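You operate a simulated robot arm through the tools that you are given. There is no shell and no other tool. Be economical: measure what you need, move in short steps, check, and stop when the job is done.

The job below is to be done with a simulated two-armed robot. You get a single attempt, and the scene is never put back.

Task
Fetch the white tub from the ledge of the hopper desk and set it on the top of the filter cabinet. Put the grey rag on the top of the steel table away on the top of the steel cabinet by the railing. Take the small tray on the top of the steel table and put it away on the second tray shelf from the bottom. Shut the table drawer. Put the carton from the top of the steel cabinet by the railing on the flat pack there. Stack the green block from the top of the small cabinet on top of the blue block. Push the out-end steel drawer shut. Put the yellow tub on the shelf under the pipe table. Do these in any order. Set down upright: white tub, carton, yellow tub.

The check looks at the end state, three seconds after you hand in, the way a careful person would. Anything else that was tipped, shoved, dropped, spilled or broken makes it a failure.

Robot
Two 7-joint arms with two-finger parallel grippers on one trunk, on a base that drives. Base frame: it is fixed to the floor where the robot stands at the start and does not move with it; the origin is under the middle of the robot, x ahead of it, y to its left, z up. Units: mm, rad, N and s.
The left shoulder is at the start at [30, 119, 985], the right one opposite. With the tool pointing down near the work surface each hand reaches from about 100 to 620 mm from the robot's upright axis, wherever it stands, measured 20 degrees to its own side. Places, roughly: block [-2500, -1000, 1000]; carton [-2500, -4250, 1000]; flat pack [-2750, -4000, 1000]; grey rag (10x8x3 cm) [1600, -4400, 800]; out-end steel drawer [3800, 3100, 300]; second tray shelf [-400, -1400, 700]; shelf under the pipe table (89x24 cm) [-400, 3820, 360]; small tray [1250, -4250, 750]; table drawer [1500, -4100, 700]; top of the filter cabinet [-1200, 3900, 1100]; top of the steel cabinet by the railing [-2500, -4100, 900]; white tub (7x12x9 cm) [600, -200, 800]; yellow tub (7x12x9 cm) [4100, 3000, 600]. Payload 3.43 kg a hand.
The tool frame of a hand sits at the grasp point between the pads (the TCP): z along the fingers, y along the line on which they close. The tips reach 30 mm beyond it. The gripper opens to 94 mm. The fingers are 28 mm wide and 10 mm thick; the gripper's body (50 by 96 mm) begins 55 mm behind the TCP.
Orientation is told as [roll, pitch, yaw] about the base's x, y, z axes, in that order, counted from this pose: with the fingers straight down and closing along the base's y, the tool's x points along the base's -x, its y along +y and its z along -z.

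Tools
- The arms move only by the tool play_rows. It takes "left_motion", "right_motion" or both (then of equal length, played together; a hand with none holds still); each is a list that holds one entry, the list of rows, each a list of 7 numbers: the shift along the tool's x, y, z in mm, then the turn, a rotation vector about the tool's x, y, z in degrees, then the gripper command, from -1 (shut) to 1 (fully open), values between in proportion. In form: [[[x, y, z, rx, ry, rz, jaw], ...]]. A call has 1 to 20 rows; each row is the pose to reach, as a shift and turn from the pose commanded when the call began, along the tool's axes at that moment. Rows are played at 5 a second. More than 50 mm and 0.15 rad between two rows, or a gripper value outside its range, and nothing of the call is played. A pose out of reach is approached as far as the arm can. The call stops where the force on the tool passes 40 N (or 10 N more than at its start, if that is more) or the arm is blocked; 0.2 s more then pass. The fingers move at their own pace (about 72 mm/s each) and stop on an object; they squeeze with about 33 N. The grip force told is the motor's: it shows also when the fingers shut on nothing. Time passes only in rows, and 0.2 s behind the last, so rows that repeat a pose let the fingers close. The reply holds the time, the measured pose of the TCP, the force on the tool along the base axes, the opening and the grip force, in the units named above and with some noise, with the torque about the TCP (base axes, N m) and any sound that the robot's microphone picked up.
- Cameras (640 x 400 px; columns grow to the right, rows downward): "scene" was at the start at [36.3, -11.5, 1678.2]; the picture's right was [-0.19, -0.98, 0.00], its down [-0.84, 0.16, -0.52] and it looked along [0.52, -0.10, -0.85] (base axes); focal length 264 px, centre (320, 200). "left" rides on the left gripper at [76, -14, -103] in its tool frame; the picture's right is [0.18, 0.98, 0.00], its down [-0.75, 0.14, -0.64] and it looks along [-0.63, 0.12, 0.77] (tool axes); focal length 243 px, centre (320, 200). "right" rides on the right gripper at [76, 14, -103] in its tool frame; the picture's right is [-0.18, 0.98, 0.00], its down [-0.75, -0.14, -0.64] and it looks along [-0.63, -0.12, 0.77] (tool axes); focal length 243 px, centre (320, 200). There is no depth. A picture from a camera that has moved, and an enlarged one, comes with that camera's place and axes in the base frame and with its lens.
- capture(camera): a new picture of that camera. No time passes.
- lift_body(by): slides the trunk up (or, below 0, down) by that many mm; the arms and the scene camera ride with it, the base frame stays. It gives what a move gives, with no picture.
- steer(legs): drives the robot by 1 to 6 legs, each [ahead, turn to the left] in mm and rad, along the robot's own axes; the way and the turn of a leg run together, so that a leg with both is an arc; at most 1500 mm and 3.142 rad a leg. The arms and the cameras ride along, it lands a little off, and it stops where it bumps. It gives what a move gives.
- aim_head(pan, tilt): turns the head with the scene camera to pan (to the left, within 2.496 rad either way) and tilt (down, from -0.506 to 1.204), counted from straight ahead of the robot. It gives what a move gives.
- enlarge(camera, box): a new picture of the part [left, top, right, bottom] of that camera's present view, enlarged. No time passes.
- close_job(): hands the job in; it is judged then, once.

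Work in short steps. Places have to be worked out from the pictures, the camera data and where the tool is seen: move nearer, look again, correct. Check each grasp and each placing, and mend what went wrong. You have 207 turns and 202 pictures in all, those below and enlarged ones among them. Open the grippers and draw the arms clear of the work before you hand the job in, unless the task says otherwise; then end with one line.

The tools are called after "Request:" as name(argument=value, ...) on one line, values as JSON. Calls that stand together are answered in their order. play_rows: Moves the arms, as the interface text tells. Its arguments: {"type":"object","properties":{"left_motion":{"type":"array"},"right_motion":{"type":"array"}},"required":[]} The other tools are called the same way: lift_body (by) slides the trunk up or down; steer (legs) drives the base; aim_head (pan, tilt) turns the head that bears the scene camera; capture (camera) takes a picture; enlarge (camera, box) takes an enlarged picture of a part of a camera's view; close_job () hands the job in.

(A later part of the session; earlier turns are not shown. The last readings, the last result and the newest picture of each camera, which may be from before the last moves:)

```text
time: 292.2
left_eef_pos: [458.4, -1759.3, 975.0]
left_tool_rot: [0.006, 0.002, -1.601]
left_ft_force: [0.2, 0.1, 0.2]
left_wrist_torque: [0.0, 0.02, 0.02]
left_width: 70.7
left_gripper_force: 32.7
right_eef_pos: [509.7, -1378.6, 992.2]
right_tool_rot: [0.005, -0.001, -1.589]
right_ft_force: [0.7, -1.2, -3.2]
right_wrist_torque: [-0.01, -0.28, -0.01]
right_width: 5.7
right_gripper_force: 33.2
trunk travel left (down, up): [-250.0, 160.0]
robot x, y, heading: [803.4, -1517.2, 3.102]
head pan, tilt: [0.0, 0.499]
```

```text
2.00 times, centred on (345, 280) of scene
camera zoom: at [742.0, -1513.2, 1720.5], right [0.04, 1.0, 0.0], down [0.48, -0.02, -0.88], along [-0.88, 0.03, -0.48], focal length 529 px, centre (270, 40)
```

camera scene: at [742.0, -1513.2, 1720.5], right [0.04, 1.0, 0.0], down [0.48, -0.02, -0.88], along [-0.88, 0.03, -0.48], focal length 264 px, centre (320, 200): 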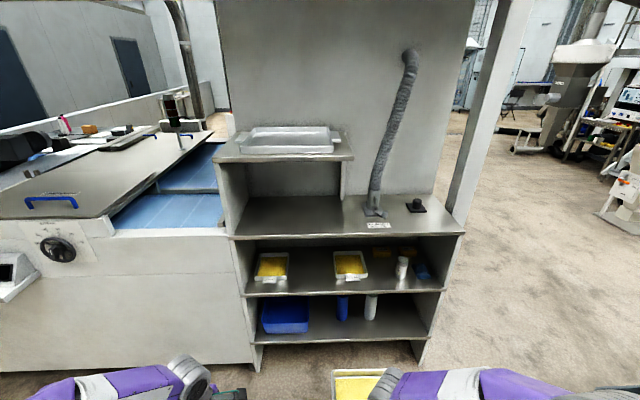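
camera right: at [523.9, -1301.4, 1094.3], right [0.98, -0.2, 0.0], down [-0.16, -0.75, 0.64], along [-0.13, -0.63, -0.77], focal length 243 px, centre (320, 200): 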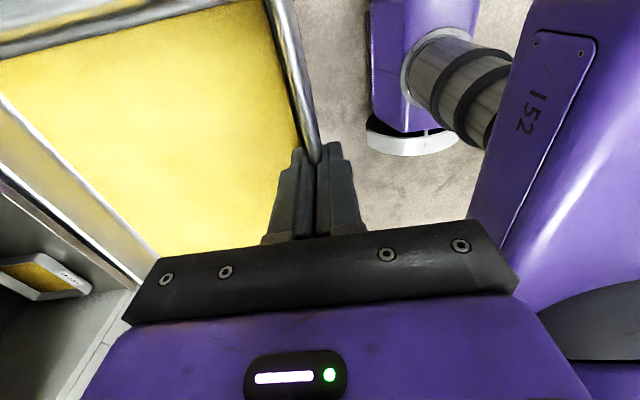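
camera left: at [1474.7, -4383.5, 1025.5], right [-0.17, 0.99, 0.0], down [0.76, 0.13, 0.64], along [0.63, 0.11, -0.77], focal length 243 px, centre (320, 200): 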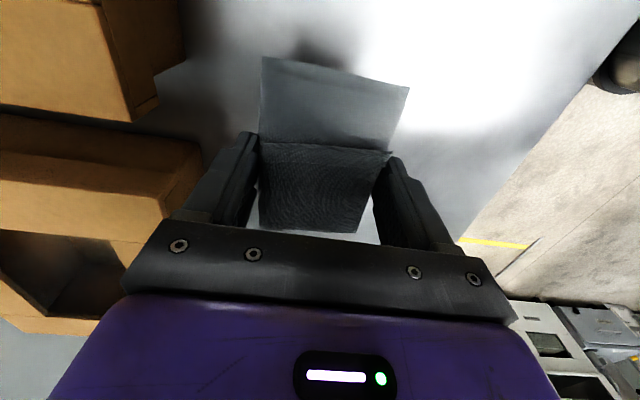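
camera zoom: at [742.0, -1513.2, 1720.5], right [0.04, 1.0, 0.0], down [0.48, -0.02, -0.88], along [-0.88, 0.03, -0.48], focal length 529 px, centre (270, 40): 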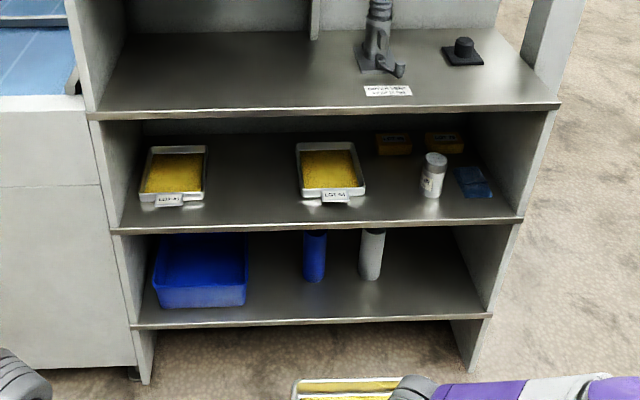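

The second shelf is at z≈681 (opening up to ≈1010), front edge x≈−197; the gap between the two trays is y −1652…−1401, enough for my 185 mm tray centred at y≈−1527. I shift the robot to line up, then lower the tray.

Request:
steer(legs=[[0, 0.409], [400, 0], [0, -0.371]])

Request:
play_rows(right_motion=[[[0, 0, 30, 0, 0, 0, -1], [0, 0, 60, 0, 0, 0, -1], [0, 0, 90, 0, 0, 0, -1], [0, 0, 120, 0, 0, 0, -1], [0, 0, 150, 0, 0, 0, -1], [0, 0, 180, 0, 0, 0, -1], [0, 0, 210, 0, 0, 0, -1], [0, 0, 228, 0, 0, 0, -1]]], left_motion=[[[0, 15, 0, 0, 0, 0, -1], [0, 30, 0, 0, 0, 0, -1], [0, 45, 0, 0, 0, 0, -1], [0, 60, 0, 0, 0, 0, -1], [0, 75, 0, 0, 0, 0, -1], [0, 85, 0, 0, 0, 0, -1], [0, 90, 0, 0, 0, 0, -1], [0, 90, 0, 0, 0, 0, -1]]])

Request:
aim_head(pan=-0.1, tilt=0.75)

Request:
capture(camera="scene")

Request:
capture(camera="right")

```text
time: 297.0
left_eef_pos: [93.2, -1914.2, 974.4]
left_tool_rot: [0.002, -0.001, -1.567]
left_ft_force: [0.0, 0.0, -0.1]
left_wrist_torque: [-0.04, 0.0, 0.02]
left_width: 70.8
left_gripper_force: 33.2
right_eef_pos: [131.0, -1531.7, 992.2]
right_tool_rot: [0.004, -0.002, -1.554]
right_ft_force: [-1.2, 0.8, -2.9]
right_wrist_torque: [-0.03, -0.25, 0.02]
right_width: 5.6
right_gripper_force: 33.5
trunk travel left (down, up): [-250.0, 160.0]
robot x, y, heading: [433.0, -1660.4, 3.136]
head pan, tilt: [0.0, 0.499]
```

```text
time: 298.8
left_eef_pos: [174.6, -1917.1, 977.9]
left_tool_rot: [0.006, 0.002, -1.567]
left_ft_force: [-0.6, -0.1, 0.4]
left_wrist_torque: [0.02, -0.01, 0.01]
left_width: 70.9
left_gripper_force: 33.1
left hand out of reach, approached as far as the arm can: row 6, 7, 8
right_eef_pos: [128.6, -1531.6, 761.9]
right_tool_rot: [0.003, 0.0, -1.556]
right_ft_force: [1.1, 0.7, -3.9]
right_wrist_torque: [-0.03, -0.27, 0.02]
right_width: 5.5
right_gripper_force: 32.9
trunk travel left (down, up): [-250.0, 160.0]
robot x, y, heading: [431.3, -1662.3, 3.14]
head pan, tilt: [0.0, 0.499]
```

```text
time: 299.6
left_eef_pos: [175.3, -1918.4, 978.4]
left_tool_rot: [0.005, 0.0, -1.568]
left_ft_force: [0.0, -0.6, -0.3]
left_wrist_torque: [-0.02, 0.01, -0.03]
left_width: 70.9
left_gripper_force: 32.8
right_eef_pos: [129.5, -1533.0, 762.6]
right_tool_rot: [0.004, -0.001, -1.555]
right_ft_force: [-0.1, 0.9, -2.7]
right_wrist_torque: [-0.01, -0.3, 0.01]
right_width: 5.5
right_gripper_force: 33.2
trunk travel left (down, up): [-250.0, 160.0]
robot x, y, heading: [430.0, -1660.2, 3.141]
head pan, tilt: [-0.099, 0.75]
```

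```text
116 pictures are left
camera scene: at [377.5, -1651.0, 1698.7], right [0.1, 0.99, 0.0], down [0.68, -0.07, -0.73], along [-0.73, 0.08, -0.68], focal length 264 px, centre (320, 200)
```

scene: 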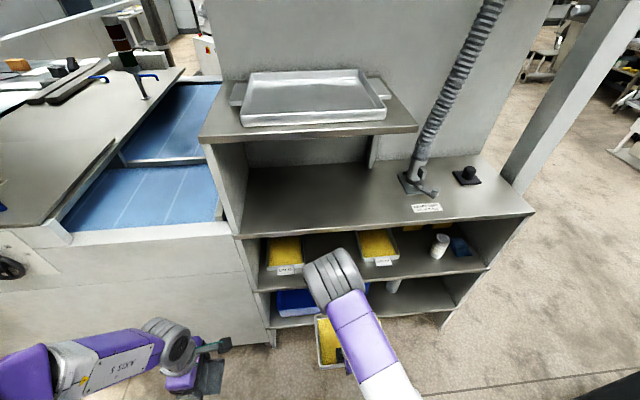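

```text
115 pictures are left
camera right: at [142.4, -1455.7, 865.3], right [0.99, -0.17, 0.0], down [-0.13, -0.76, 0.64], along [-0.11, -0.63, -0.77], focal length 243 px, centre (320, 200)
```

right: 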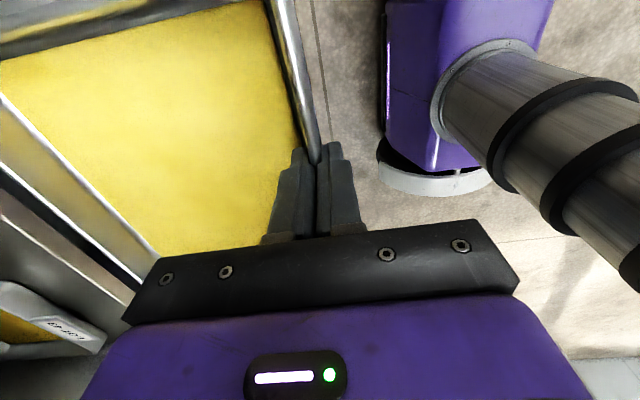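

Check the gap again from nearer.

Request:
enlarge(camera="scene", box=[230, 215, 510, 345])

```text
2.29 times, centred on (370, 280) of scene
camera zoom: at [377.5, -1651.0, 1698.7], right [0.1, 0.99, 0.0], down [0.68, -0.07, -0.73], along [-0.73, 0.08, -0.68], focal length 604 px, centre (206, 17)
```

zoom: 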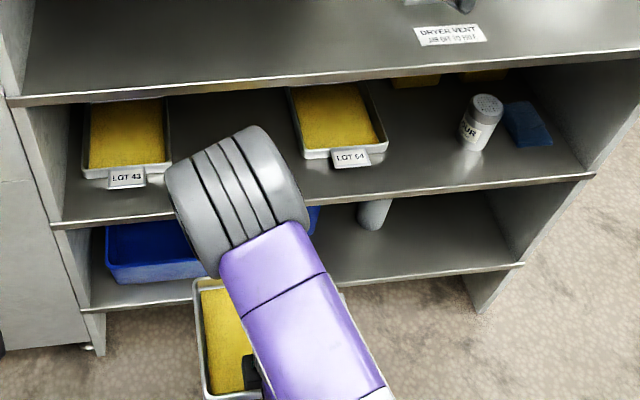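

Gap y −1650…−1388 confirmed; I shift the tray +12 in y, drive 150 mm ahead, and look.

Request:
steer(legs=[[150, 0]])

Request:
play_rows(right_motion=[[[6, -20, 0, 0, 0, 0, -1], [12, -40, 0, 0, 0, 0, -1], [12, -60, 0, 0, 0, 0, -1]]])

Request:
capture(camera="scene")

Request:
capture(camera="right")

```text
time: 301.0
left_eef_pos: [24.7, -1917.3, 977.7]
left_tool_rot: [0.008, 0.0, -1.571]
left_ft_force: [-0.4, -0.5, -0.9]
left_wrist_torque: [-0.01, -0.01, 0.02]
left_width: 70.5
left_gripper_force: 33.1
right_eef_pos: [-20.0, -1531.8, 761.8]
right_tool_rot: [0.004, -0.002, -1.558]
right_ft_force: [0.1, 0.0, -3.2]
right_wrist_torque: [-0.03, -0.32, -0.02]
right_width: 5.7
right_gripper_force: 32.4
trunk travel left (down, up): [-250.0, 160.0]
robot x, y, heading: [282.9, -1660.7, 3.134]
head pan, tilt: [-0.099, 0.75]
```

```text
time: 301.8
left_eef_pos: [24.7, -1916.5, 978.3]
left_tool_rot: [0.005, 0.0, -1.569]
left_ft_force: [0.5, -0.1, -0.5]
left_wrist_torque: [-0.02, -0.02, 0.01]
left_width: 70.7
left_gripper_force: 33.1
right_eef_pos: [-80.7, -1520.0, 761.9]
right_tool_rot: [0.004, -0.003, -1.557]
right_ft_force: [0.3, 0.5, -3.1]
right_wrist_torque: [0.01, -0.27, -0.03]
right_width: 5.4
right_gripper_force: 32.9
trunk travel left (down, up): [-250.0, 160.0]
robot x, y, heading: [280.0, -1662.0, 3.134]
head pan, tilt: [-0.099, 0.75]
```

```text
113 pictures are left
camera scene: at [227.6, -1649.5, 1698.6], right [0.11, 0.99, 0.0], down [0.68, -0.07, -0.73], along [-0.73, 0.08, -0.68], focal length 264 px, centre (320, 200)
```

scene: 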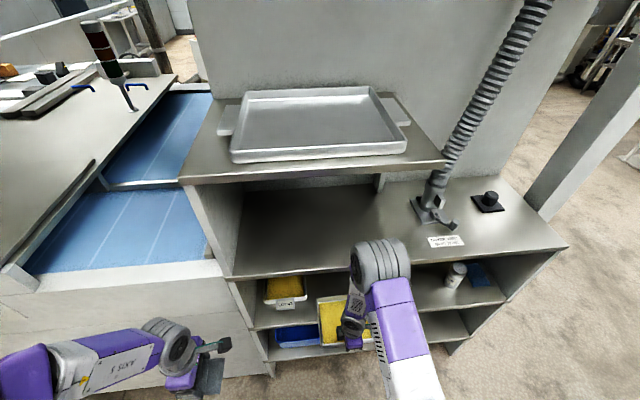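

```text
112 pictures are left
camera right: at [-67.4, -1442.9, 864.6], right [0.99, -0.17, 0.0], down [-0.13, -0.75, 0.64], along [-0.11, -0.63, -0.77], focal length 243 px, centre (320, 200)
```

right: 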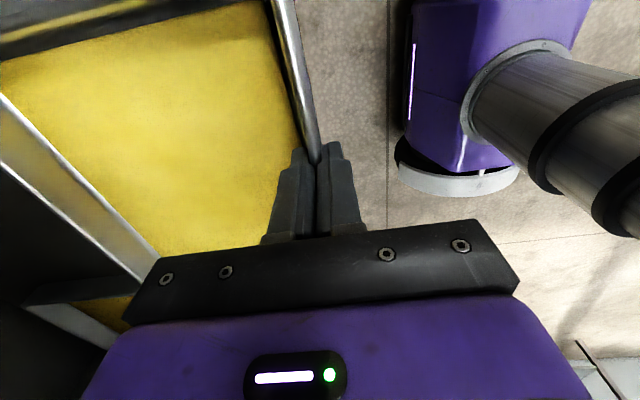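

Looks aligned. Advance 135 mm slowly under the upper shelf.

Request:
play_rows(right_motion=[[[0, -25, 0, 0, 0, 0, -1], [0, -50, 0, 0, 0, 0, -1], [0, -75, 0, 0, 0, 0, -1], [0, -100, 0, 0, 0, 0, -1], [0, -120, 0, 0, 0, 0, -1], [0, -135, 0, 0, 0, 0, -1]]])

Request:
capture(camera="scene")

Request:
capture(camera="right")

```text
time: 303.4
left_eef_pos: [42.5, -1917.5, 981.6]
left_tool_rot: [-0.009, -0.001, -1.571]
left_ft_force: [1.3, -0.1, -1.4]
left_wrist_torque: [0.02, 0.07, -0.04]
left_width: 70.7
left_gripper_force: 32.8
right_eef_pos: [-146.5, -1532.7, 751.4]
right_tool_rot: [0.1, -0.013, -1.509]
right_ft_force: [0.3, -1.1, -0.5]
right_wrist_torque: [0.25, 0.2, 0.03]
right_width: 5.5
right_gripper_force: 33.0
trunk travel left (down, up): [-250.0, 160.0]
robot x, y, heading: [288.8, -1658.7, 3.134]
head pan, tilt: [-0.099, 0.75]
stopped in row 6 (right hand): the arm was blocked; the commanded pose is now the measured one
```

```text
111 pictures are left
camera scene: at [256.7, -1649.5, 1699.0], right [0.11, 0.99, 0.0], down [0.67, -0.08, -0.74], along [-0.74, 0.08, -0.67], focal length 264 px, centre (320, 200)
```

scene: 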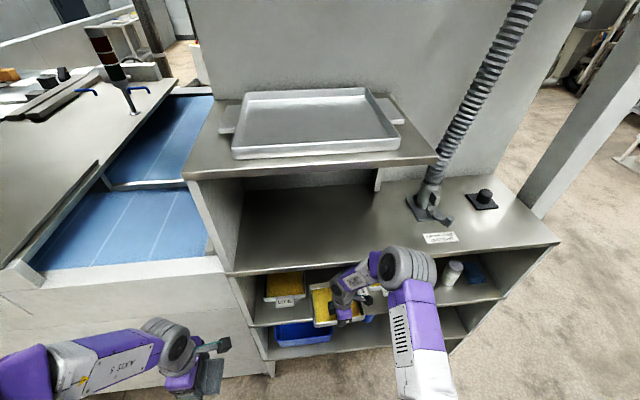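

```text
110 pictures are left
camera right: at [-147.7, -1454.4, 854.5], right [0.99, -0.12, 0.1], down [-0.16, -0.76, 0.63], along [0.0, -0.64, -0.77], focal length 243 px, centre (320, 200)
```

right: 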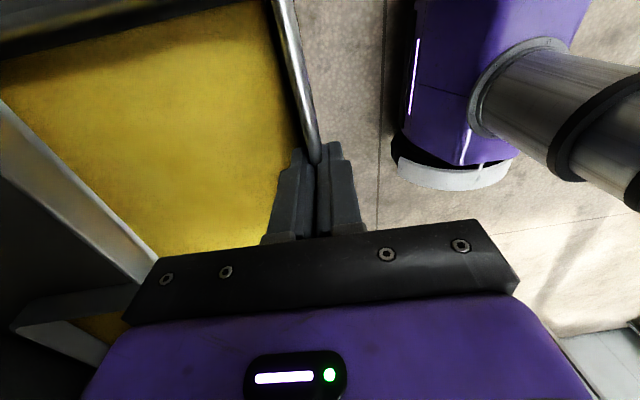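

The elbow met the upper shelf edge. The tray is already ~115 mm over the shelf, so I back off a few mm, level it, set it down there, and push it fully in afterwards.

Request:
play_rows(right_motion=[[[6, 6, -5, 0, -3, 1.3, -1], [13, 10, -11, 0, -5.7, 2.7, -1], [13, 10, -11, 0, -5.7, 2.7, -1]]])

Request:
enlarge(camera="scene", box=[220, 190, 500, 365])

```text
time: 304.2
left_eef_pos: [35.6, -1921.8, 979.9]
left_tool_rot: [-0.003, 0.007, -1.571]
left_ft_force: [0.1, 0.2, -0.1]
left_wrist_torque: [0.03, -0.01, -0.01]
left_width: 70.7
left_gripper_force: 33.2
right_eef_pos: [-140.4, -1528.7, 760.6]
right_tool_rot: [0.118, -0.104, -1.56]
right_ft_force: [-1.6, -2.6, 3.7]
right_wrist_torque: [0.37, 0.79, 0.39]
right_width: 5.6
right_gripper_force: 32.8
trunk travel left (down, up): [-250.0, 160.0]
robot x, y, heading: [281.2, -1660.7, 3.135]
head pan, tilt: [-0.099, 0.75]
```

```text
2.29 times, centred on (360, 278) of scene
camera zoom: at [246.5, -1660.2, 1699.0], right [0.11, 0.99, 0.01], down [0.67, -0.07, -0.74], along [-0.73, 0.08, -0.67], focal length 604 px, centre (229, 23)
```

zoom: 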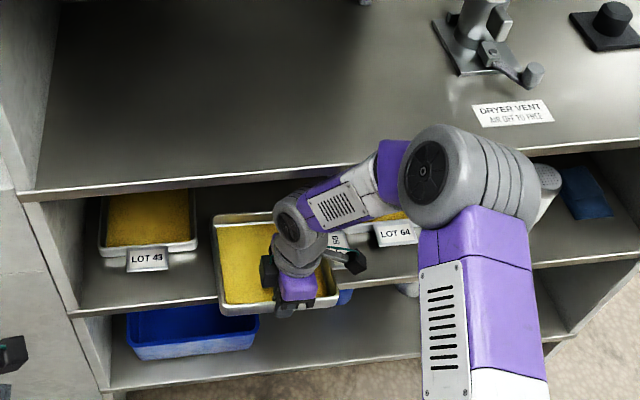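

The correction axis was wrong and the elbow still leans on the shelf. I back off 40 mm and level the tool properly.

Request:
play_rows(right_motion=[[[3, 20, 0, 1.5, 1.5, 0, -1], [6, 40, 0, 3.5, 3, 0, -1], [8, 45, 0, 5.5, 4.5, 0, -1], [8, 45, 0, 6.8, 6, 0, -1]]])

Request:
capture(camera="right")

Request:
enlarge(camera="scene", box=[220, 190, 500, 365])

```text
time: 305.2
left_eef_pos: [26.6, -1917.3, 977.7]
left_tool_rot: [0.006, 0.002, -1.569]
left_ft_force: [-0.3, 0.3, -0.6]
left_wrist_torque: [0.0, 0.01, 0.0]
left_width: 70.7
left_gripper_force: 33.0
right_eef_pos: [-116.1, -1508.2, 765.5]
right_tool_rot: [-0.024, 0.0, -1.573]
right_ft_force: [0.9, 0.3, -3.2]
right_wrist_torque: [0.01, -0.26, -0.04]
right_width: 5.4
right_gripper_force: 33.1
trunk travel left (down, up): [-250.0, 160.0]
robot x, y, heading: [285.6, -1659.8, 3.131]
head pan, tilt: [-0.099, 0.75]
```

```text
108 pictures are left
camera right: at [-99.9, -1432.4, 867.6], right [0.98, -0.19, -0.02], down [-0.13, -0.75, 0.65], along [-0.14, -0.63, -0.76], focal length 243 px, centre (320, 200)
```

right: 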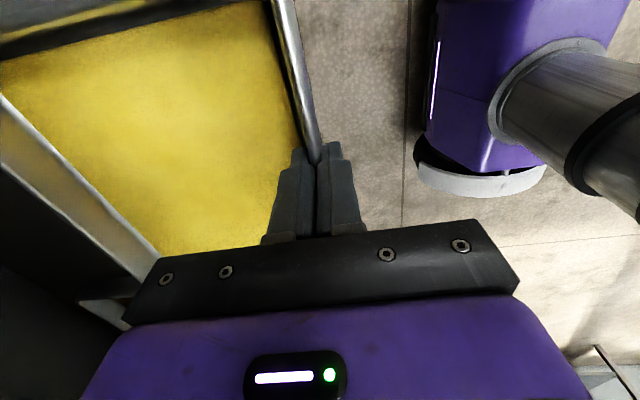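

```text
2.29 times, centred on (360, 278) of scene
camera zoom: at [230.7, -1650.8, 1698.7], right [0.11, 0.99, 0.0], down [0.68, -0.07, -0.73], along [-0.73, 0.08, -0.68], focal length 604 px, centre (229, 23)
```

zoom: 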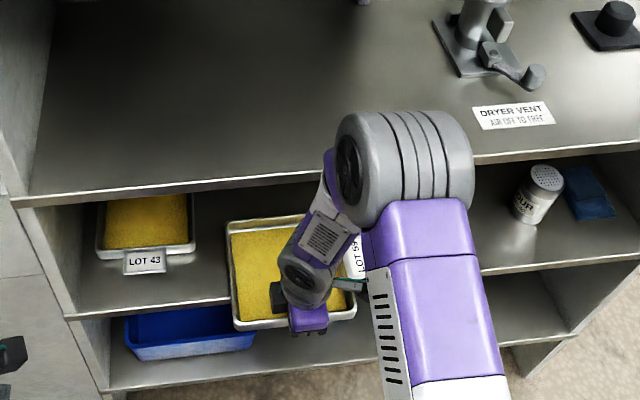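

The elbow bulges forward because the arm is folded. I back the base 160 mm and reach out farther so the arm straightens and the elbow stays behind the shelf edge.

Request:
steer(legs=[[-165, 0]])

Request:
play_rows(right_motion=[[[-4, -30, 0, -0.6, 0, 0, -1], [-8, -60, 0, -1.2, 0, 0, -1], [-12, -90, 0, -1.5, 0, 0, -1], [-14, -120, 0, -1.5, 0, 0, -1], [-14, -150, 0, -1.5, 0, 0, -1], [-14, -175, 0, -1.5, 0, 0, -1]]])

Request:
enlarge(camera="scene", box=[220, 160, 500, 335])

```text
time: 306.6
left_eef_pos: [189.9, -1917.5, 978.8]
left_tool_rot: [0.005, -0.001, -1.569]
left_ft_force: [1.2, 0.4, 0.4]
left_wrist_torque: [-0.01, 0.05, -0.01]
left_width: 70.9
left_gripper_force: 32.9
right_eef_pos: [44.5, -1510.2, 765.5]
right_tool_rot: [-0.023, -0.001, -1.571]
right_ft_force: [-0.2, 0.1, -3.3]
right_wrist_torque: [0.0, -0.27, 0.01]
right_width: 5.4
right_gripper_force: 33.0
trunk travel left (down, up): [-250.0, 160.0]
robot x, y, heading: [443.8, -1663.1, 3.136]
head pan, tilt: [-0.099, 0.75]
```

```text
time: 308.0
left_eef_pos: [187.6, -1917.6, 978.5]
left_tool_rot: [0.007, 0.0, -1.569]
left_ft_force: [-1.2, 0.7, -0.2]
left_wrist_torque: [0.02, 0.01, 0.02]
left_width: 70.7
left_gripper_force: 32.6
right_eef_pos: [-132.1, -1520.2, 767.6]
right_tool_rot: [0.007, -0.001, -1.57]
right_ft_force: [0.1, -0.1, -3.3]
right_wrist_torque: [0.0, -0.26, -0.03]
right_width: 5.5
right_gripper_force: 33.1
trunk travel left (down, up): [-250.0, 160.0]
robot x, y, heading: [444.8, -1664.8, 3.134]
head pan, tilt: [-0.099, 0.75]
```

```text
2.29 times, centred on (360, 248) of scene
camera zoom: at [391.0, -1651.3, 1698.6], right [0.11, 0.99, 0.0], down [0.68, -0.07, -0.73], along [-0.73, 0.08, -0.68], focal length 604 px, centre (229, 91)
```

zoom: 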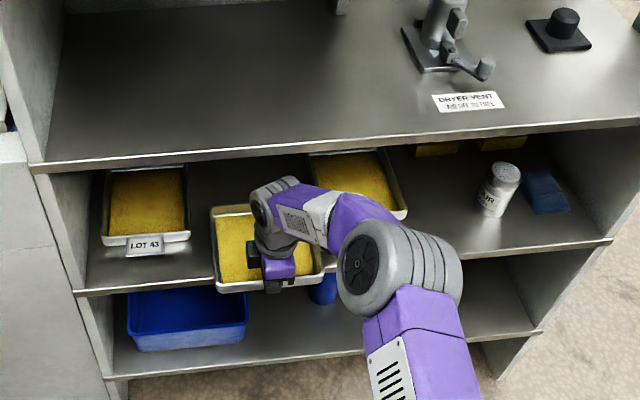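

Elbow is clear now. Continue forward 70 mm.

Request:
play_rows(right_motion=[[[0, -20, 0, 0, 0, 0, -1], [0, -40, 0, 0, 0, 0, -1], [0, -58, 0, 0, 0, 0, -1], [0, -72, 0, 0, 0, 0, -1]]])

Request:
enlarge(camera="scene", box=[220, 160, 500, 335])

Request:
capture(camera="right")

```text
time: 309.0
left_eef_pos: [188.7, -1918.1, 977.8]
left_tool_rot: [0.008, 0.001, -1.57]
left_ft_force: [0.5, -0.1, 0.2]
left_wrist_torque: [-0.02, -0.02, 0.0]
left_width: 70.7
left_gripper_force: 33.0
right_eef_pos: [-185.2, -1521.3, 773.1]
right_tool_rot: [0.006, -0.003, -1.568]
right_ft_force: [-0.2, 0.2, -4.1]
right_wrist_torque: [-0.04, -0.26, 0.0]
right_width: 5.6
right_gripper_force: 32.5
right hand out of reach, approached as far as the arm can: row 3, 4
trunk travel left (down, up): [-250.0, 160.0]
robot x, y, heading: [446.2, -1658.9, 3.13]
head pan, tilt: [-0.099, 0.75]
```

```text
2.29 times, centred on (360, 248) of scene
camera zoom: at [391.7, -1650.9, 1698.6], right [0.11, 0.99, 0.0], down [0.68, -0.07, -0.73], along [-0.73, 0.08, -0.68], focal length 604 px, centre (229, 91)
```

zoom: 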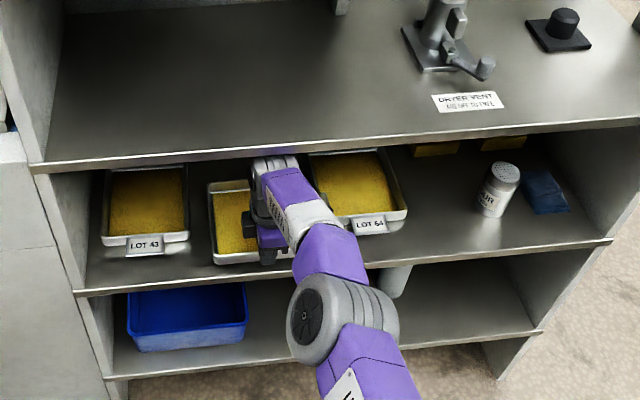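

```text
104 pictures are left
camera right: at [-171.3, -1444.8, 874.8], right [0.98, -0.18, 0.01], down [-0.14, -0.75, 0.64], along [-0.11, -0.63, -0.77], focal length 243 px, centre (320, 200)
```

right: 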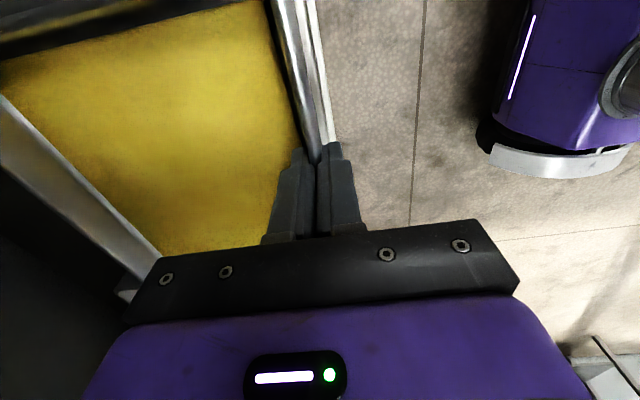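

At the reach limit; I drive 45 mm forward and then lower the tray toward the shelf.

Request:
steer(legs=[[48, 0]])

Request:
play_rows(right_motion=[[[0, 0, 15, 0, 0, 0, -1], [0, 0, 30, 0, 0, 0, -1], [0, 0, 42, 0, 0, 0, -1], [0, 0, 48, 0, 0, 0, -1]]])

Request:
capture(camera="right")

Request:
enlarge(camera="scene", box=[220, 160, 500, 335])

```text
time: 309.9
left_eef_pos: [136.5, -1916.1, 978.0]
left_tool_rot: [0.008, -0.002, -1.569]
left_ft_force: [-0.1, 0.9, -0.7]
left_wrist_torque: [0.01, -0.04, -0.01]
left_width: 70.6
left_gripper_force: 32.6
right_eef_pos: [-229.1, -1521.5, 758.8]
right_tool_rot: [0.029, -0.005, -1.565]
right_ft_force: [-0.7, -0.1, -3.4]
right_wrist_torque: [0.0, -0.25, 0.0]
right_width: 5.5
right_gripper_force: 32.5
trunk travel left (down, up): [-250.0, 160.0]
robot x, y, heading: [395.9, -1661.9, 3.134]
head pan, tilt: [-0.099, 0.75]
```

```text
time: 310.8
left_eef_pos: [139.9, -1918.0, 978.2]
left_tool_rot: [0.005, -0.001, -1.569]
left_ft_force: [0.2, 0.0, 0.1]
left_wrist_torque: [-0.02, 0.01, 0.0]
left_width: 70.9
left_gripper_force: 33.1
right_eef_pos: [-222.1, -1520.2, 736.9]
right_tool_rot: [0.003, -0.002, -1.572]
right_ft_force: [4.3, 0.0, 11.7]
right_wrist_torque: [0.37, 0.09, -0.06]
right_width: 5.2
right_gripper_force: 33.5
right hand out of reach, approached as far as the arm can: row 2, 3, 4
trunk travel left (down, up): [-250.0, 160.0]
robot x, y, heading: [394.6, -1657.4, 3.137]
head pan, tilt: [-0.099, 0.75]
stopped in row 4 (right hand): the force on the tool passed its limit at 51 N (the readings are from after the stop); the commanded pose is now the measured one
```

```text
103 pictures are left
camera right: at [-207.7, -1444.1, 839.7], right [0.98, -0.18, 0.0], down [-0.14, -0.75, 0.64], along [-0.12, -0.63, -0.77], focal length 243 px, centre (320, 200)
```

right: 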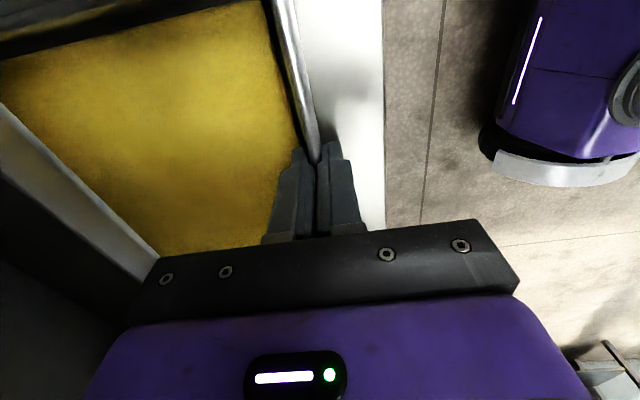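

```text
2.29 times, centred on (360, 248) of scene
camera zoom: at [343.9, -1651.1, 1698.6], right [0.11, 0.99, 0.0], down [0.68, -0.07, -0.73], along [-0.73, 0.08, -0.68], focal length 604 px, centre (229, 91)
```

zoom: 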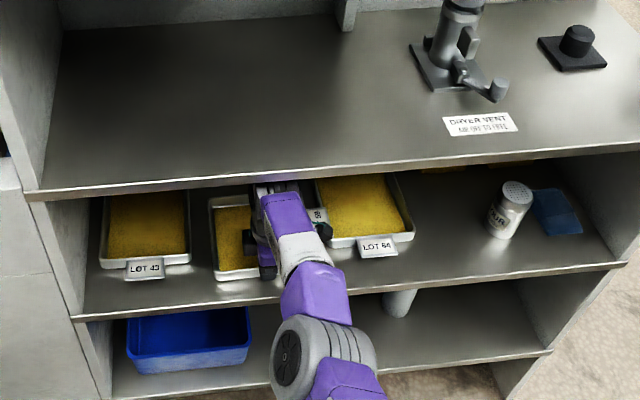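

Contact at z≈737: the tray rests on the shelf (z≈703), level with its neighbours. Open a little, lift 36 mm, and pull back.

Request:
play_rows(right_motion=[[[0, 0, -1, 0, 0, 0, -0.4], [0, 0, -1, 0, 0, 0, -0.4], [0, 0, -18, 0, 0, 0, -0.4], [0, 0, -38, 0, 0, 0, -0.4], [0, 30, -38, 0, 0, 0, -0.4], [0, 70, -38, 0, 0, 0, -0.4], [0, 115, -38, 0, 0, 0, -0.4], [0, 160, -38, 0, 0, 0, 0]]])

Request:
enlarge(camera="scene", box=[220, 160, 500, 335])

```text
time: 312.8
left_eef_pos: [139.3, -1918.6, 977.8]
left_tool_rot: [0.004, 0.003, -1.569]
left_ft_force: [0.4, 0.1, -0.6]
left_wrist_torque: [-0.02, 0.0, -0.03]
left_width: 70.7
left_gripper_force: 32.8
right_eef_pos: [-223.3, -1534.1, 736.1]
right_tool_rot: [-0.017, 0.003, -1.572]
right_ft_force: [6.0, -1.6, 17.4]
right_wrist_torque: [0.25, 0.26, -0.05]
right_width: 43.4
right_gripper_force: 0.0
right hand out of reach, approached as far as the arm can: row 3, 4, 5, 6, 7, 8
trunk travel left (down, up): [-250.0, 160.0]
robot x, y, heading: [395.7, -1661.0, 3.132]
head pan, tilt: [-0.099, 0.75]
stopped in row 8 (right hand): the force on the tool passed its limit at 44 N (the readings are from after the stop); the commanded pose is now the measured one
```

```text
2.29 times, centred on (360, 248) of scene
camera zoom: at [343.9, -1651.4, 1698.6], right [0.11, 0.99, 0.0], down [0.68, -0.07, -0.73], along [-0.73, 0.08, -0.68], focal length 604 px, centre (229, 91)
```

zoom: 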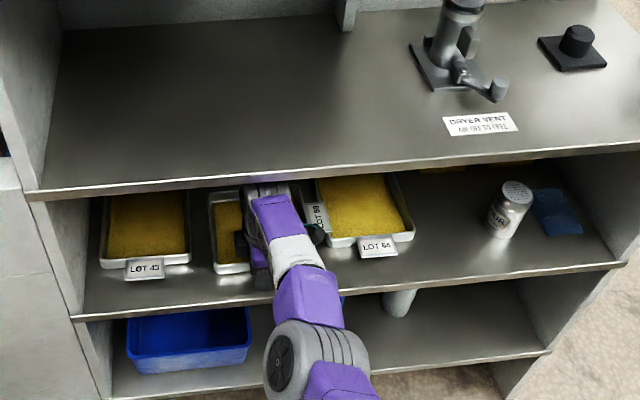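

The arm is at a joint limit and can't rise by itself; the trunk can lift it. Raise trunk 38 mm.

Request:
lift_body(by=38)

Request:
capture(camera="right")

Request:
enlarge(camera="scene", box=[220, 160, 500, 335])

```text
time: 313.6
left_eef_pos: [139.8, -1918.7, 1016.4]
left_tool_rot: [0.006, 0.001, -1.569]
left_ft_force: [0.5, 0.5, -0.7]
left_wrist_torque: [0.03, 0.01, 0.04]
left_width: 70.8
left_gripper_force: 33.2
right_eef_pos: [-222.4, -1532.8, 769.8]
right_tool_rot: [-0.012, 0.001, -1.569]
right_ft_force: [0.0, -0.4, -0.6]
right_wrist_torque: [-0.01, 0.01, -0.03]
right_width: 46.9
right_gripper_force: 0.0
trunk travel left (down, up): [-288.0, 122.0]
robot x, y, heading: [398.1, -1656.7, 3.136]
head pan, tilt: [-0.099, 0.75]
```

```text
100 pictures are left
camera right: at [-206.5, -1457.9, 872.0], right [0.98, -0.18, -0.01], down [-0.13, -0.75, 0.64], along [-0.13, -0.63, -0.77], focal length 243 px, centre (320, 200)
```

right: 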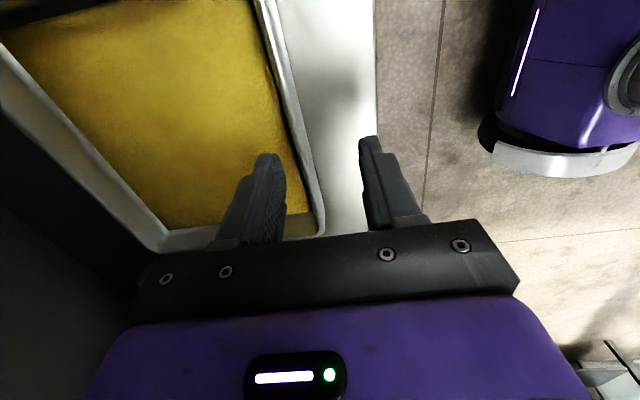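

```text
2.29 times, centred on (360, 248) of scene
camera zoom: at [342.4, -1650.7, 1736.5], right [0.11, 0.99, 0.0], down [0.68, -0.07, -0.73], along [-0.73, 0.08, -0.68], focal length 604 px, centre (229, 91)
```

zoom: 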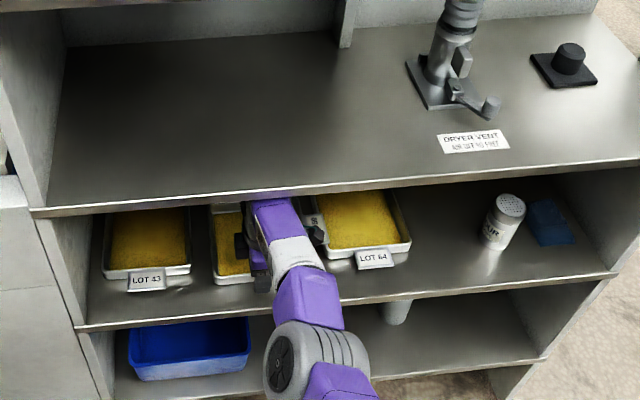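

The tray is released cleanly. Back the base straight out and verify.

Request:
steer(legs=[[-350, 0]])

Request:
aim_head(pan=-0.05, tilt=0.6)

Request:
capture(camera="scene")

Request:
enlarge(camera="scene", box=[200, 150, 480, 325])

```text
time: 315.9
left_eef_pos: [489.8, -1918.9, 1017.7]
left_tool_rot: [0.005, 0.0, -1.578]
left_ft_force: [0.3, 0.0, -0.1]
left_wrist_torque: [-0.02, 0.01, -0.02]
left_width: 70.8
left_gripper_force: 33.0
right_eef_pos: [130.7, -1533.6, 771.1]
right_tool_rot: [-0.011, 0.002, -1.578]
right_ft_force: [-0.6, -0.1, 0.3]
right_wrist_torque: [0.02, 0.01, 0.03]
right_width: 47.1
right_gripper_force: 0.1
trunk travel left (down, up): [-288.0, 122.0]
robot x, y, heading: [746.1, -1665.3, 3.13]
head pan, tilt: [-0.099, 0.75]
```

```text
time: 316.6
left_eef_pos: [490.2, -1919.7, 1016.2]
left_tool_rot: [0.008, -0.002, -1.579]
left_ft_force: [-0.3, 0.2, -0.6]
left_wrist_torque: [0.01, 0.05, 0.0]
left_width: 70.7
left_gripper_force: 32.6
right_eef_pos: [130.8, -1533.5, 769.5]
right_tool_rot: [-0.011, 0.003, -1.579]
right_ft_force: [0.1, 0.2, -0.2]
right_wrist_torque: [-0.05, 0.0, -0.06]
right_width: 47.2
right_gripper_force: 0.1
trunk travel left (down, up): [-288.0, 122.0]
robot x, y, heading: [744.4, -1661.9, 3.124]
head pan, tilt: [-0.051, 0.6]
```

```text
98 pictures are left
camera scene: at [688.5, -1658.0, 1749.4], right [0.07, 1.0, 0.0], down [0.56, -0.04, -0.82], along [-0.82, 0.05, -0.57], focal length 264 px, centre (320, 200)
```

scene: 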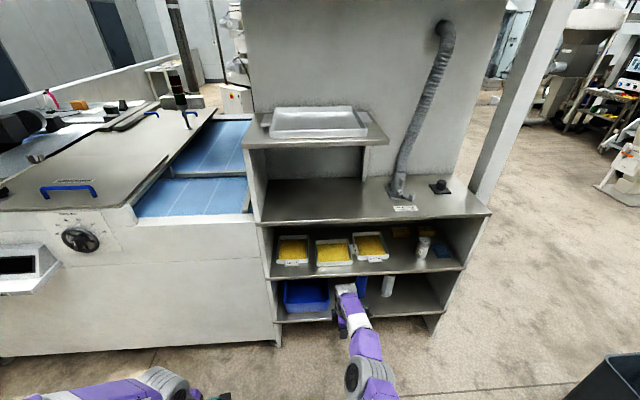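

```text
2.29 times, centred on (340, 238) of scene
camera zoom: at [688.5, -1658.0, 1749.4], right [0.07, 1.0, 0.0], down [0.56, -0.04, -0.82], along [-0.82, 0.05, -0.57], focal length 604 px, centre (274, 114)
```

zoom: 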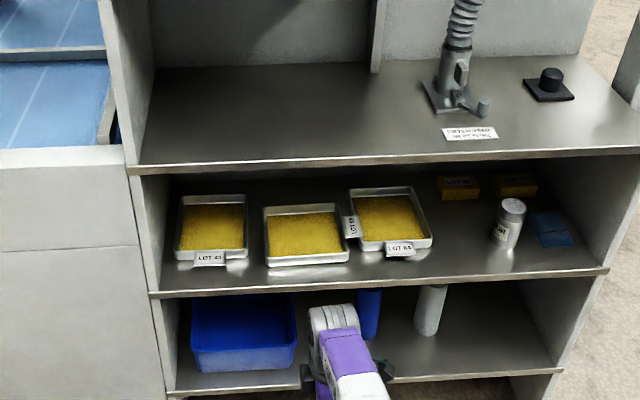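

Tray is neatly in the gap on the second shelf. Next the steel cabinet by the railing in the west; I tuck the right arm and take the safe loop back around the desk.

Request:
play_rows(right_motion=[[[5, 40, -25, 0, 0, 0, 0], [10, 80, -50, 0, 0, 0, 0], [15, 120, -75, 0, 0, 0, 0], [20, 160, -100, 0, 0, 0, 0], [30, 200, -125, 0, 0, 0, 0], [40, 240, -150, 0, 0, 0, 0], [50, 270, -175, 0, 0, 0, 0], [60, 290, -200, 0, 0, 0, 0]]])

Request:
steer(legs=[[0, -3.13], [1500, 0], [0, 1.57], [1500, 0], [1250, 0], [0, 1.57]])

Request:
steer(legs=[[1500, 0], [1500, 0], [500, 0]])

Request:
aim_head(pan=0.3, tilt=0.3)

Request:
capture(camera="scene")

```text
time: 318.4
left_eef_pos: [489.2, -1919.7, 1017.7]
left_tool_rot: [0.005, 0.001, -1.578]
left_ft_force: [0.4, 0.4, -0.4]
left_wrist_torque: [-0.05, -0.01, -0.01]
left_width: 71.0
left_gripper_force: 32.8
right_eef_pos: [99.6, -1474.6, 935.8]
right_tool_rot: [-0.005, 0.0, -1.577]
right_ft_force: [-1.3, 0.1, -0.4]
right_wrist_torque: [0.01, 0.01, -0.01]
right_width: 47.1
right_gripper_force: 0.0
right hand out of reach, approached as far as the arm can: row 1, 2, 3, 4, 5, 6, 7, 8
trunk travel left (down, up): [-288.0, 122.0]
robot x, y, heading: [746.8, -1666.6, 3.126]
head pan, tilt: [-0.051, 0.6]
```

```text
time: 354.0
left_eef_pos: [2109.0, 794.8, 1016.0]
left_tool_rot: [0.005, -0.001, -1.604]
left_ft_force: [0.7, -0.7, -0.9]
left_wrist_torque: [-0.06, 0.02, 0.01]
left_width: 70.8
left_gripper_force: 32.9
right_eef_pos: [1730.4, 1249.5, 935.9]
right_tool_rot: [-0.008, 0.002, -1.607]
right_ft_force: [-0.7, 0.3, -0.7]
right_wrist_torque: [0.0, 0.02, 0.0]
right_width: 46.9
right_gripper_force: 0.1
trunk travel left (down, up): [-288.0, 122.0]
robot x, y, heading: [2373.5, 1045.0, 3.1]
head pan, tilt: [-0.051, 0.6]
```

```text
time: 370.9
left_eef_pos: [-1374.9, 1032.9, 1015.9]
left_tool_rot: [0.008, 0.0, -1.617]
left_ft_force: [-1.2, 0.6, -0.2]
left_wrist_torque: [-0.01, -0.01, 0.03]
left_width: 70.5
left_gripper_force: 33.1
right_eef_pos: [-1745.5, 1493.0, 934.9]
right_tool_rot: [-0.006, 0.001, -1.621]
right_ft_force: [-0.8, -1.1, -0.7]
right_wrist_torque: [-0.01, 0.0, 0.0]
right_width: 46.9
right_gripper_force: 0.1
trunk travel left (down, up): [-288.0, 122.0]
robot x, y, heading: [-1105.7, 1278.1, 3.083]
head pan, tilt: [-0.051, 0.6]
```

```text
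time: 371.8
left_eef_pos: [-1374.9, 1032.1, 1017.2]
left_tool_rot: [0.007, 0.001, -1.618]
left_ft_force: [0.4, -0.1, -0.2]
left_wrist_torque: [-0.03, 0.0, 0.02]
left_width: 70.9
left_gripper_force: 32.8
right_eef_pos: [-1745.7, 1493.5, 934.9]
right_tool_rot: [-0.008, 0.001, -1.622]
right_ft_force: [1.1, 0.6, 0.3]
right_wrist_torque: [0.02, -0.03, 0.0]
right_width: 46.9
right_gripper_force: 0.0
trunk travel left (down, up): [-288.0, 122.0]
robot x, y, heading: [-1103.9, 1276.0, 3.082]
head pan, tilt: [0.3, 0.3]
```

```text
96 pictures are left
camera scene: at [-1167.2, 1253.7, 1776.9], right [-0.24, 0.97, 0.0], down [0.29, 0.07, -0.96], along [-0.93, -0.23, -0.3], focal length 264 px, centre (320, 200)
```

scene: 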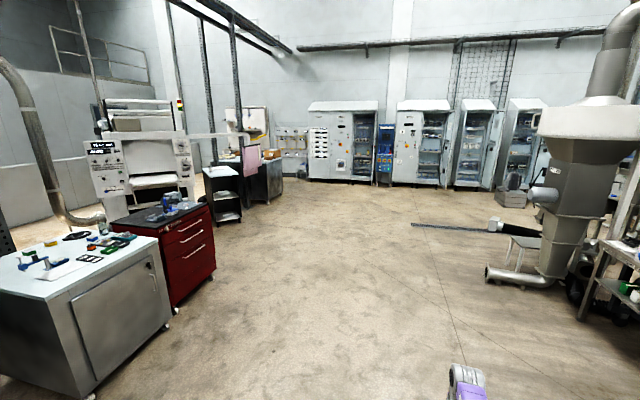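

I pan left to see the way south toward the railing.

Request:
aim_head(pan=1.0, tilt=0.25)

Request:
capture(camera="scene")

```text
time: 372.8
left_eef_pos: [-1375.4, 1032.8, 1016.6]
left_tool_rot: [0.006, -0.001, -1.617]
left_ft_force: [0.4, 0.3, -0.5]
left_wrist_torque: [0.02, -0.02, -0.02]
left_width: 70.7
left_gripper_force: 33.2
right_eef_pos: [-1746.7, 1492.8, 935.2]
right_tool_rot: [-0.007, 0.002, -1.62]
right_ft_force: [-0.7, -0.1, -0.5]
right_wrist_torque: [0.01, -0.01, -0.02]
right_width: 47.1
right_gripper_force: 0.1
trunk travel left (down, up): [-288.0, 122.0]
robot x, y, heading: [-1102.0, 1276.0, 3.081]
head pan, tilt: [1.0, 0.25]
```

```text
95 pictures are left
camera scene: at [-1131.6, 1200.5, 1781.7], right [-0.81, 0.59, 0.0], down [0.15, 0.2, -0.97], along [-0.57, -0.78, -0.25], focal length 264 px, centre (320, 200)
```

scene: 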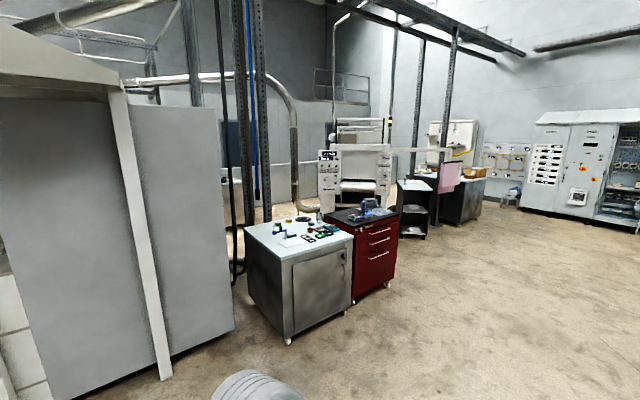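

There's a passage between the red cabinet and the dark rack. I drive there and turn south to look.

Request:
steer(legs=[[0, 0.5], [1500, 0], [1500, 0], [475, 0], [0, 1.13]])

Request:
aim_head(pan=0.3, tilt=0.3)

Request:
capture(camera="scene")

```text
time: 393.9
left_eef_pos: [-3949.3, -427.8, 1015.7]
left_tool_rot: [0.007, 0.0, 0.051]
left_ft_force: [0.3, 0.2, -0.2]
left_wrist_torque: [0.01, 0.01, -0.02]
left_width: 70.8
left_gripper_force: 33.2
right_eef_pos: [-4372.0, -843.2, 936.1]
right_tool_rot: [-0.007, 0.001, 0.048]
right_ft_force: [-0.3, 0.0, 0.3]
right_wrist_torque: [0.0, -0.01, 0.0]
right_width: 47.0
right_gripper_force: 0.0
trunk travel left (down, up): [-288.0, 122.0]
robot x, y, heading: [-4217.7, -185.2, -1.529]
head pan, tilt: [1.0, 0.25]
```

```text
time: 394.9
left_eef_pos: [-3950.4, -428.6, 1016.8]
left_tool_rot: [0.006, 0.0, 0.051]
left_ft_force: [-0.1, 0.3, -1.0]
left_wrist_torque: [0.0, 0.03, 0.01]
left_width: 70.7
left_gripper_force: 33.2
right_eef_pos: [-4370.6, -843.2, 935.6]
right_tool_rot: [-0.007, 0.002, 0.049]
right_ft_force: [0.8, -1.2, -0.6]
right_wrist_torque: [-0.01, 0.0, 0.0]
right_width: 46.9
right_gripper_force: 0.0
trunk travel left (down, up): [-288.0, 122.0]
robot x, y, heading: [-4218.6, -181.5, -1.529]
head pan, tilt: [0.3, 0.3]
```

```text
94 pictures are left
camera scene: at [-4189.9, -240.9, 1777.0], right [-0.94, -0.34, 0.0], down [-0.1, 0.28, -0.96], along [0.32, -0.9, -0.3], focal length 264 px, centre (320, 200)
```

scene: 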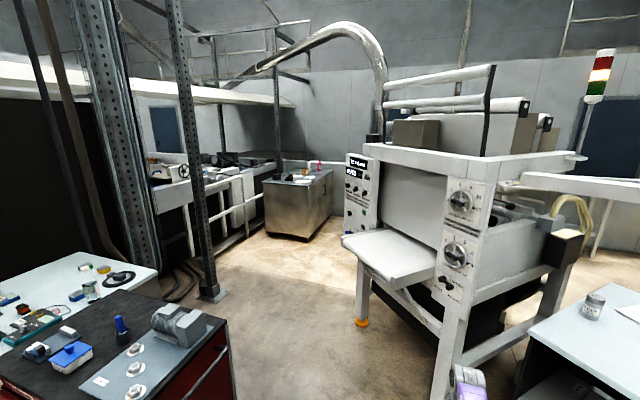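

The steel cabinet stands ahead beyond a passage between the red cabinet and the white machine. First I tuck the right arm, which is still stretched out.

Request:
play_rows(right_motion=[[[0, 30, 0, 0, 0, 0, 0], [0, 60, 0, 0, 0, 0, 0], [0, 90, 0, 0, 0, 0, 0], [0, 120, 0, 0, 0, 0, 0], [0, 150, 0, 0, 0, 0, 0], [0, 180, 0, 0, 0, 0, 0], [0, 220, 0, 0, 0, 0, 0], [0, 260, 0, 0, 0, 0, 0], [0, 300, 0, 0, 0, 0, 0], [0, 330, 0, 0, 0, 0, 0]]])

Request:
enlarge(camera="scene", box=[240, 140, 400, 240])

```text
time: 397.1
left_eef_pos: [-3949.2, -428.1, 1016.3]
left_tool_rot: [0.008, -0.001, 0.05]
left_ft_force: [0.2, -1.2, -0.4]
left_wrist_torque: [-0.01, 0.01, -0.01]
left_width: 70.9
left_gripper_force: 33.0
right_eef_pos: [-4371.3, -843.5, 935.7]
right_tool_rot: [-0.007, 0.003, 0.05]
right_ft_force: [0.0, 0.4, -0.4]
right_wrist_torque: [-0.02, 0.02, 0.0]
right_width: 47.1
right_gripper_force: 0.0
right hand out of reach, approached as far as the arm can: row 1, 2, 3, 4, 5, 6, 7, 8, 9, 10
trunk travel left (down, up): [-288.0, 122.0]
robot x, y, heading: [-4219.3, -184.0, -1.532]
head pan, tilt: [0.3, 0.3]
```

```text
4.00 times, centred on (320, 190) of scene
camera zoom: at [-4190.0, -241.0, 1777.0], right [-0.94, -0.33, 0.0], down [-0.1, 0.28, -0.96], along [0.32, -0.9, -0.3], focal length 1058 px, centre (320, 240)
```

zoom: 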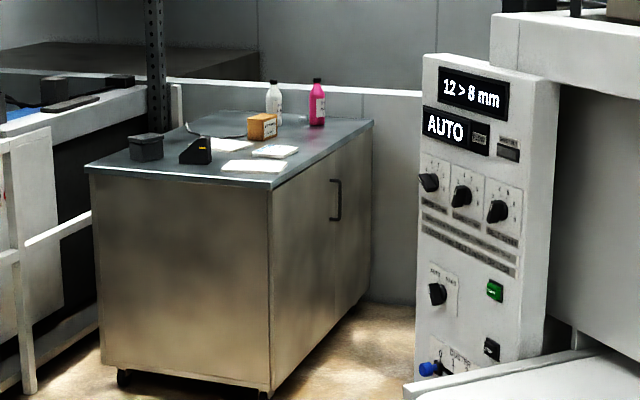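

The right arm is at a joint limit in this orientation; try turning the wrist back (+z turn) while retracting.

Request:
play_rows(right_motion=[[[0, 10, 0, 0, 0, 8, 0], [0, 20, 0, 0, 0, 16, 0], [0, 30, 0, 0, 0, 24, 0], [0, 50, 0, 0, 0, 32, 0], [0, 80, 0, 0, 0, 40, 0], [0, 110, 0, 0, 0, 48, 0], [0, 140, 0, 0, 0, 56, 0], [0, 170, 0, 0, 0, 64, 0], [0, 200, 0, 0, 0, 72, 0], [0, 240, 0, 0, 0, 80, 0], [0, 280, 0, 0, 0, 88, 0], [0, 310, 0, 0, 0, 90, 0]]])

Request:
aim_head(pan=-0.1, tilt=0.9)

Request:
capture(camera="scene")

```text
time: 399.8
left_eef_pos: [-3949.7, -427.9, 1016.1]
left_tool_rot: [0.006, 0.0, 0.051]
left_ft_force: [-0.3, 0.7, -0.6]
left_wrist_torque: [0.0, -0.01, 0.04]
left_width: 71.0
left_gripper_force: 33.0
right_eef_pos: [-4400.1, -841.8, 933.1]
right_tool_rot: [-0.002, -0.004, -1.526]
right_ft_force: [0.5, -0.5, -0.3]
right_wrist_torque: [0.01, 0.01, 0.0]
right_width: 47.0
right_gripper_force: 0.0
right hand out of reach, approached as far as the arm can: row 1, 2, 3, 4, 5, 6, 7, 8, 9, 10, 11, 12
trunk travel left (down, up): [-288.0, 122.0]
robot x, y, heading: [-4220.3, -184.0, -1.534]
head pan, tilt: [0.3, 0.3]
```

```text
time: 400.8
left_eef_pos: [-3948.9, -428.2, 1016.5]
left_tool_rot: [0.006, 0.0, 0.051]
left_ft_force: [-0.8, -0.6, -1.2]
left_wrist_torque: [0.0, 0.0, -0.02]
left_width: 70.8
left_gripper_force: 33.1
right_eef_pos: [-4400.4, -841.7, 931.8]
right_tool_rot: [-0.002, -0.003, -1.522]
right_ft_force: [0.7, 0.1, 0.4]
right_wrist_torque: [0.01, 0.01, -0.01]
right_width: 47.3
right_gripper_force: 0.1
trunk travel left (down, up): [-288.0, 122.0]
robot x, y, heading: [-4220.5, -186.3, -1.529]
head pan, tilt: [-0.099, 0.901]
```

```text
92 pictures are left
camera scene: at [-4225.6, -228.4, 1724.8], right [-1.0, 0.06, 0.0], down [0.05, 0.78, -0.62], along [-0.04, -0.62, -0.78], focal length 264 px, centre (320, 200)
```

scene: 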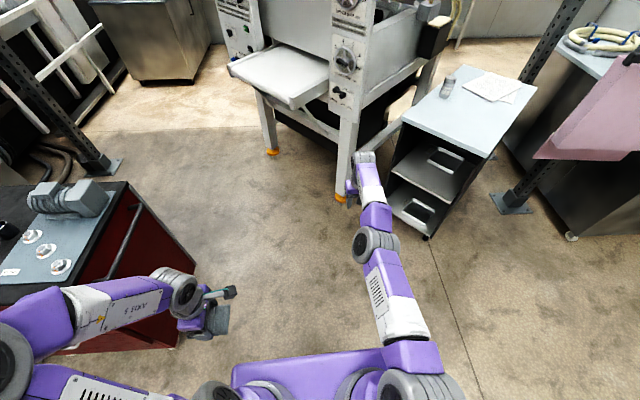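

The arm is nearly straight (singular). I try a combined down, sideways and tilt move to bend the elbow.

Request:
play_rows(right_motion=[[[10, -20, 10, 0, -6, 0, 0], [20, -40, 20, 0, -12, 0, 0], [30, -60, 30, 0, -18, 0, 0], [40, -80, 40, 0, -24, 0, 0], [60, -100, 50, 0, -30, 0, 0], [90, -110, 50, 0, -30, 0, 0], [120, -110, 50, 0, -30, 0, 0], [150, -110, 50, 0, -30, 0, 0], [180, -110, 50, 0, -30, 0, 0]]])

```text
time: 402.8
left_eef_pos: [-3950.3, -427.1, 1016.1]
left_tool_rot: [0.005, 0.002, 0.05]
left_ft_force: [0.3, -0.3, -0.8]
left_wrist_torque: [-0.02, -0.01, 0.02]
left_width: 71.0
left_gripper_force: 33.3
right_eef_pos: [-4595.7, -881.7, 815.5]
right_tool_rot: [-0.003, -0.531, -1.522]
right_ft_force: [0.1, 0.2, -0.2]
right_wrist_torque: [0.02, 0.0, -0.01]
right_width: 47.0
right_gripper_force: 0.1
right hand out of reach, approached as far as the arm can: row 1, 2, 3, 4, 5, 6, 7, 8, 9
trunk travel left (down, up): [-288.0, 122.0]
robot x, y, heading: [-4218.7, -186.0, -1.529]
head pan, tilt: [-0.099, 0.901]
```

Still straight. I try a long, fine-stepped inward pull to see whether the elbow starts bending.

Request:
play_rows(right_motion=[[[4, 3, -3, 0, 3, 0, 0], [8, 6, -6, 0, 6, 0, 0], [12, 9, -9, 0, 9, 0, 0], [16, 12, -12, 0, 12, 0, 0], [20, 15, -15, 0, 15, 0, 0], [30, 25, -20, 0, 15, 0, 0], [50, 40, -40, 0, 15, 0, 0], [80, 60, -60, 0, 15, 0, 0], [110, 70, -80, 0, 15, 0, 0], [140, 80, -100, 0, 15, 0, 0], [170, 90, -120, 0, 15, 0, 0], [200, 100, -140, 0, 15, 0, 0], [200, 100, -140, 0, 15, 0, 0], [200, 100, -140, 0, 15, 0, 0], [200, 100, -140, 0, 15, 0, 0]]])

Request:
capture(camera="scene")

```text
time: 405.9
left_eef_pos: [-3950.2, -428.6, 1016.7]
left_tool_rot: [0.009, 0.001, 0.051]
left_ft_force: [0.1, 0.0, 0.4]
left_wrist_torque: [-0.04, 0.03, -0.01]
left_width: 70.8
left_gripper_force: 33.0
right_eef_pos: [-4502.5, -630.5, 823.8]
right_tool_rot: [-0.002, -0.268, -1.522]
right_ft_force: [-1.3, 0.4, 0.2]
right_wrist_torque: [0.02, 0.01, -0.01]
right_width: 47.0
right_gripper_force: 0.2
right hand out of reach, approached as far as the arm can: row 5
trunk travel left (down, up): [-288.0, 122.0]
robot x, y, heading: [-4222.1, -183.0, -1.531]
head pan, tilt: [-0.099, 0.901]
```

```text
91 pictures are left
camera scene: at [-4225.7, -228.5, 1724.7], right [-1.0, 0.06, 0.0], down [0.05, 0.78, -0.62], along [-0.04, -0.62, -0.78], focal length 264 px, centre (320, 200)
```

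scene: 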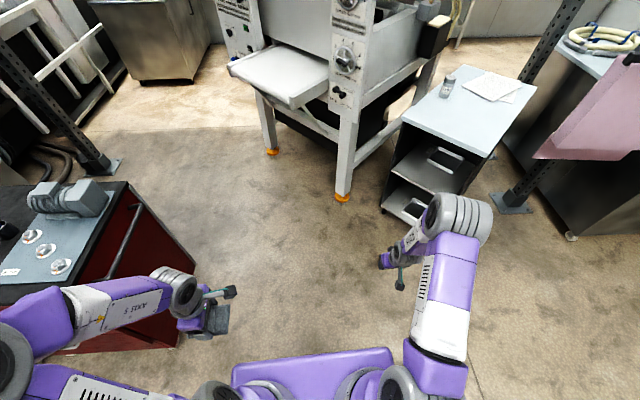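

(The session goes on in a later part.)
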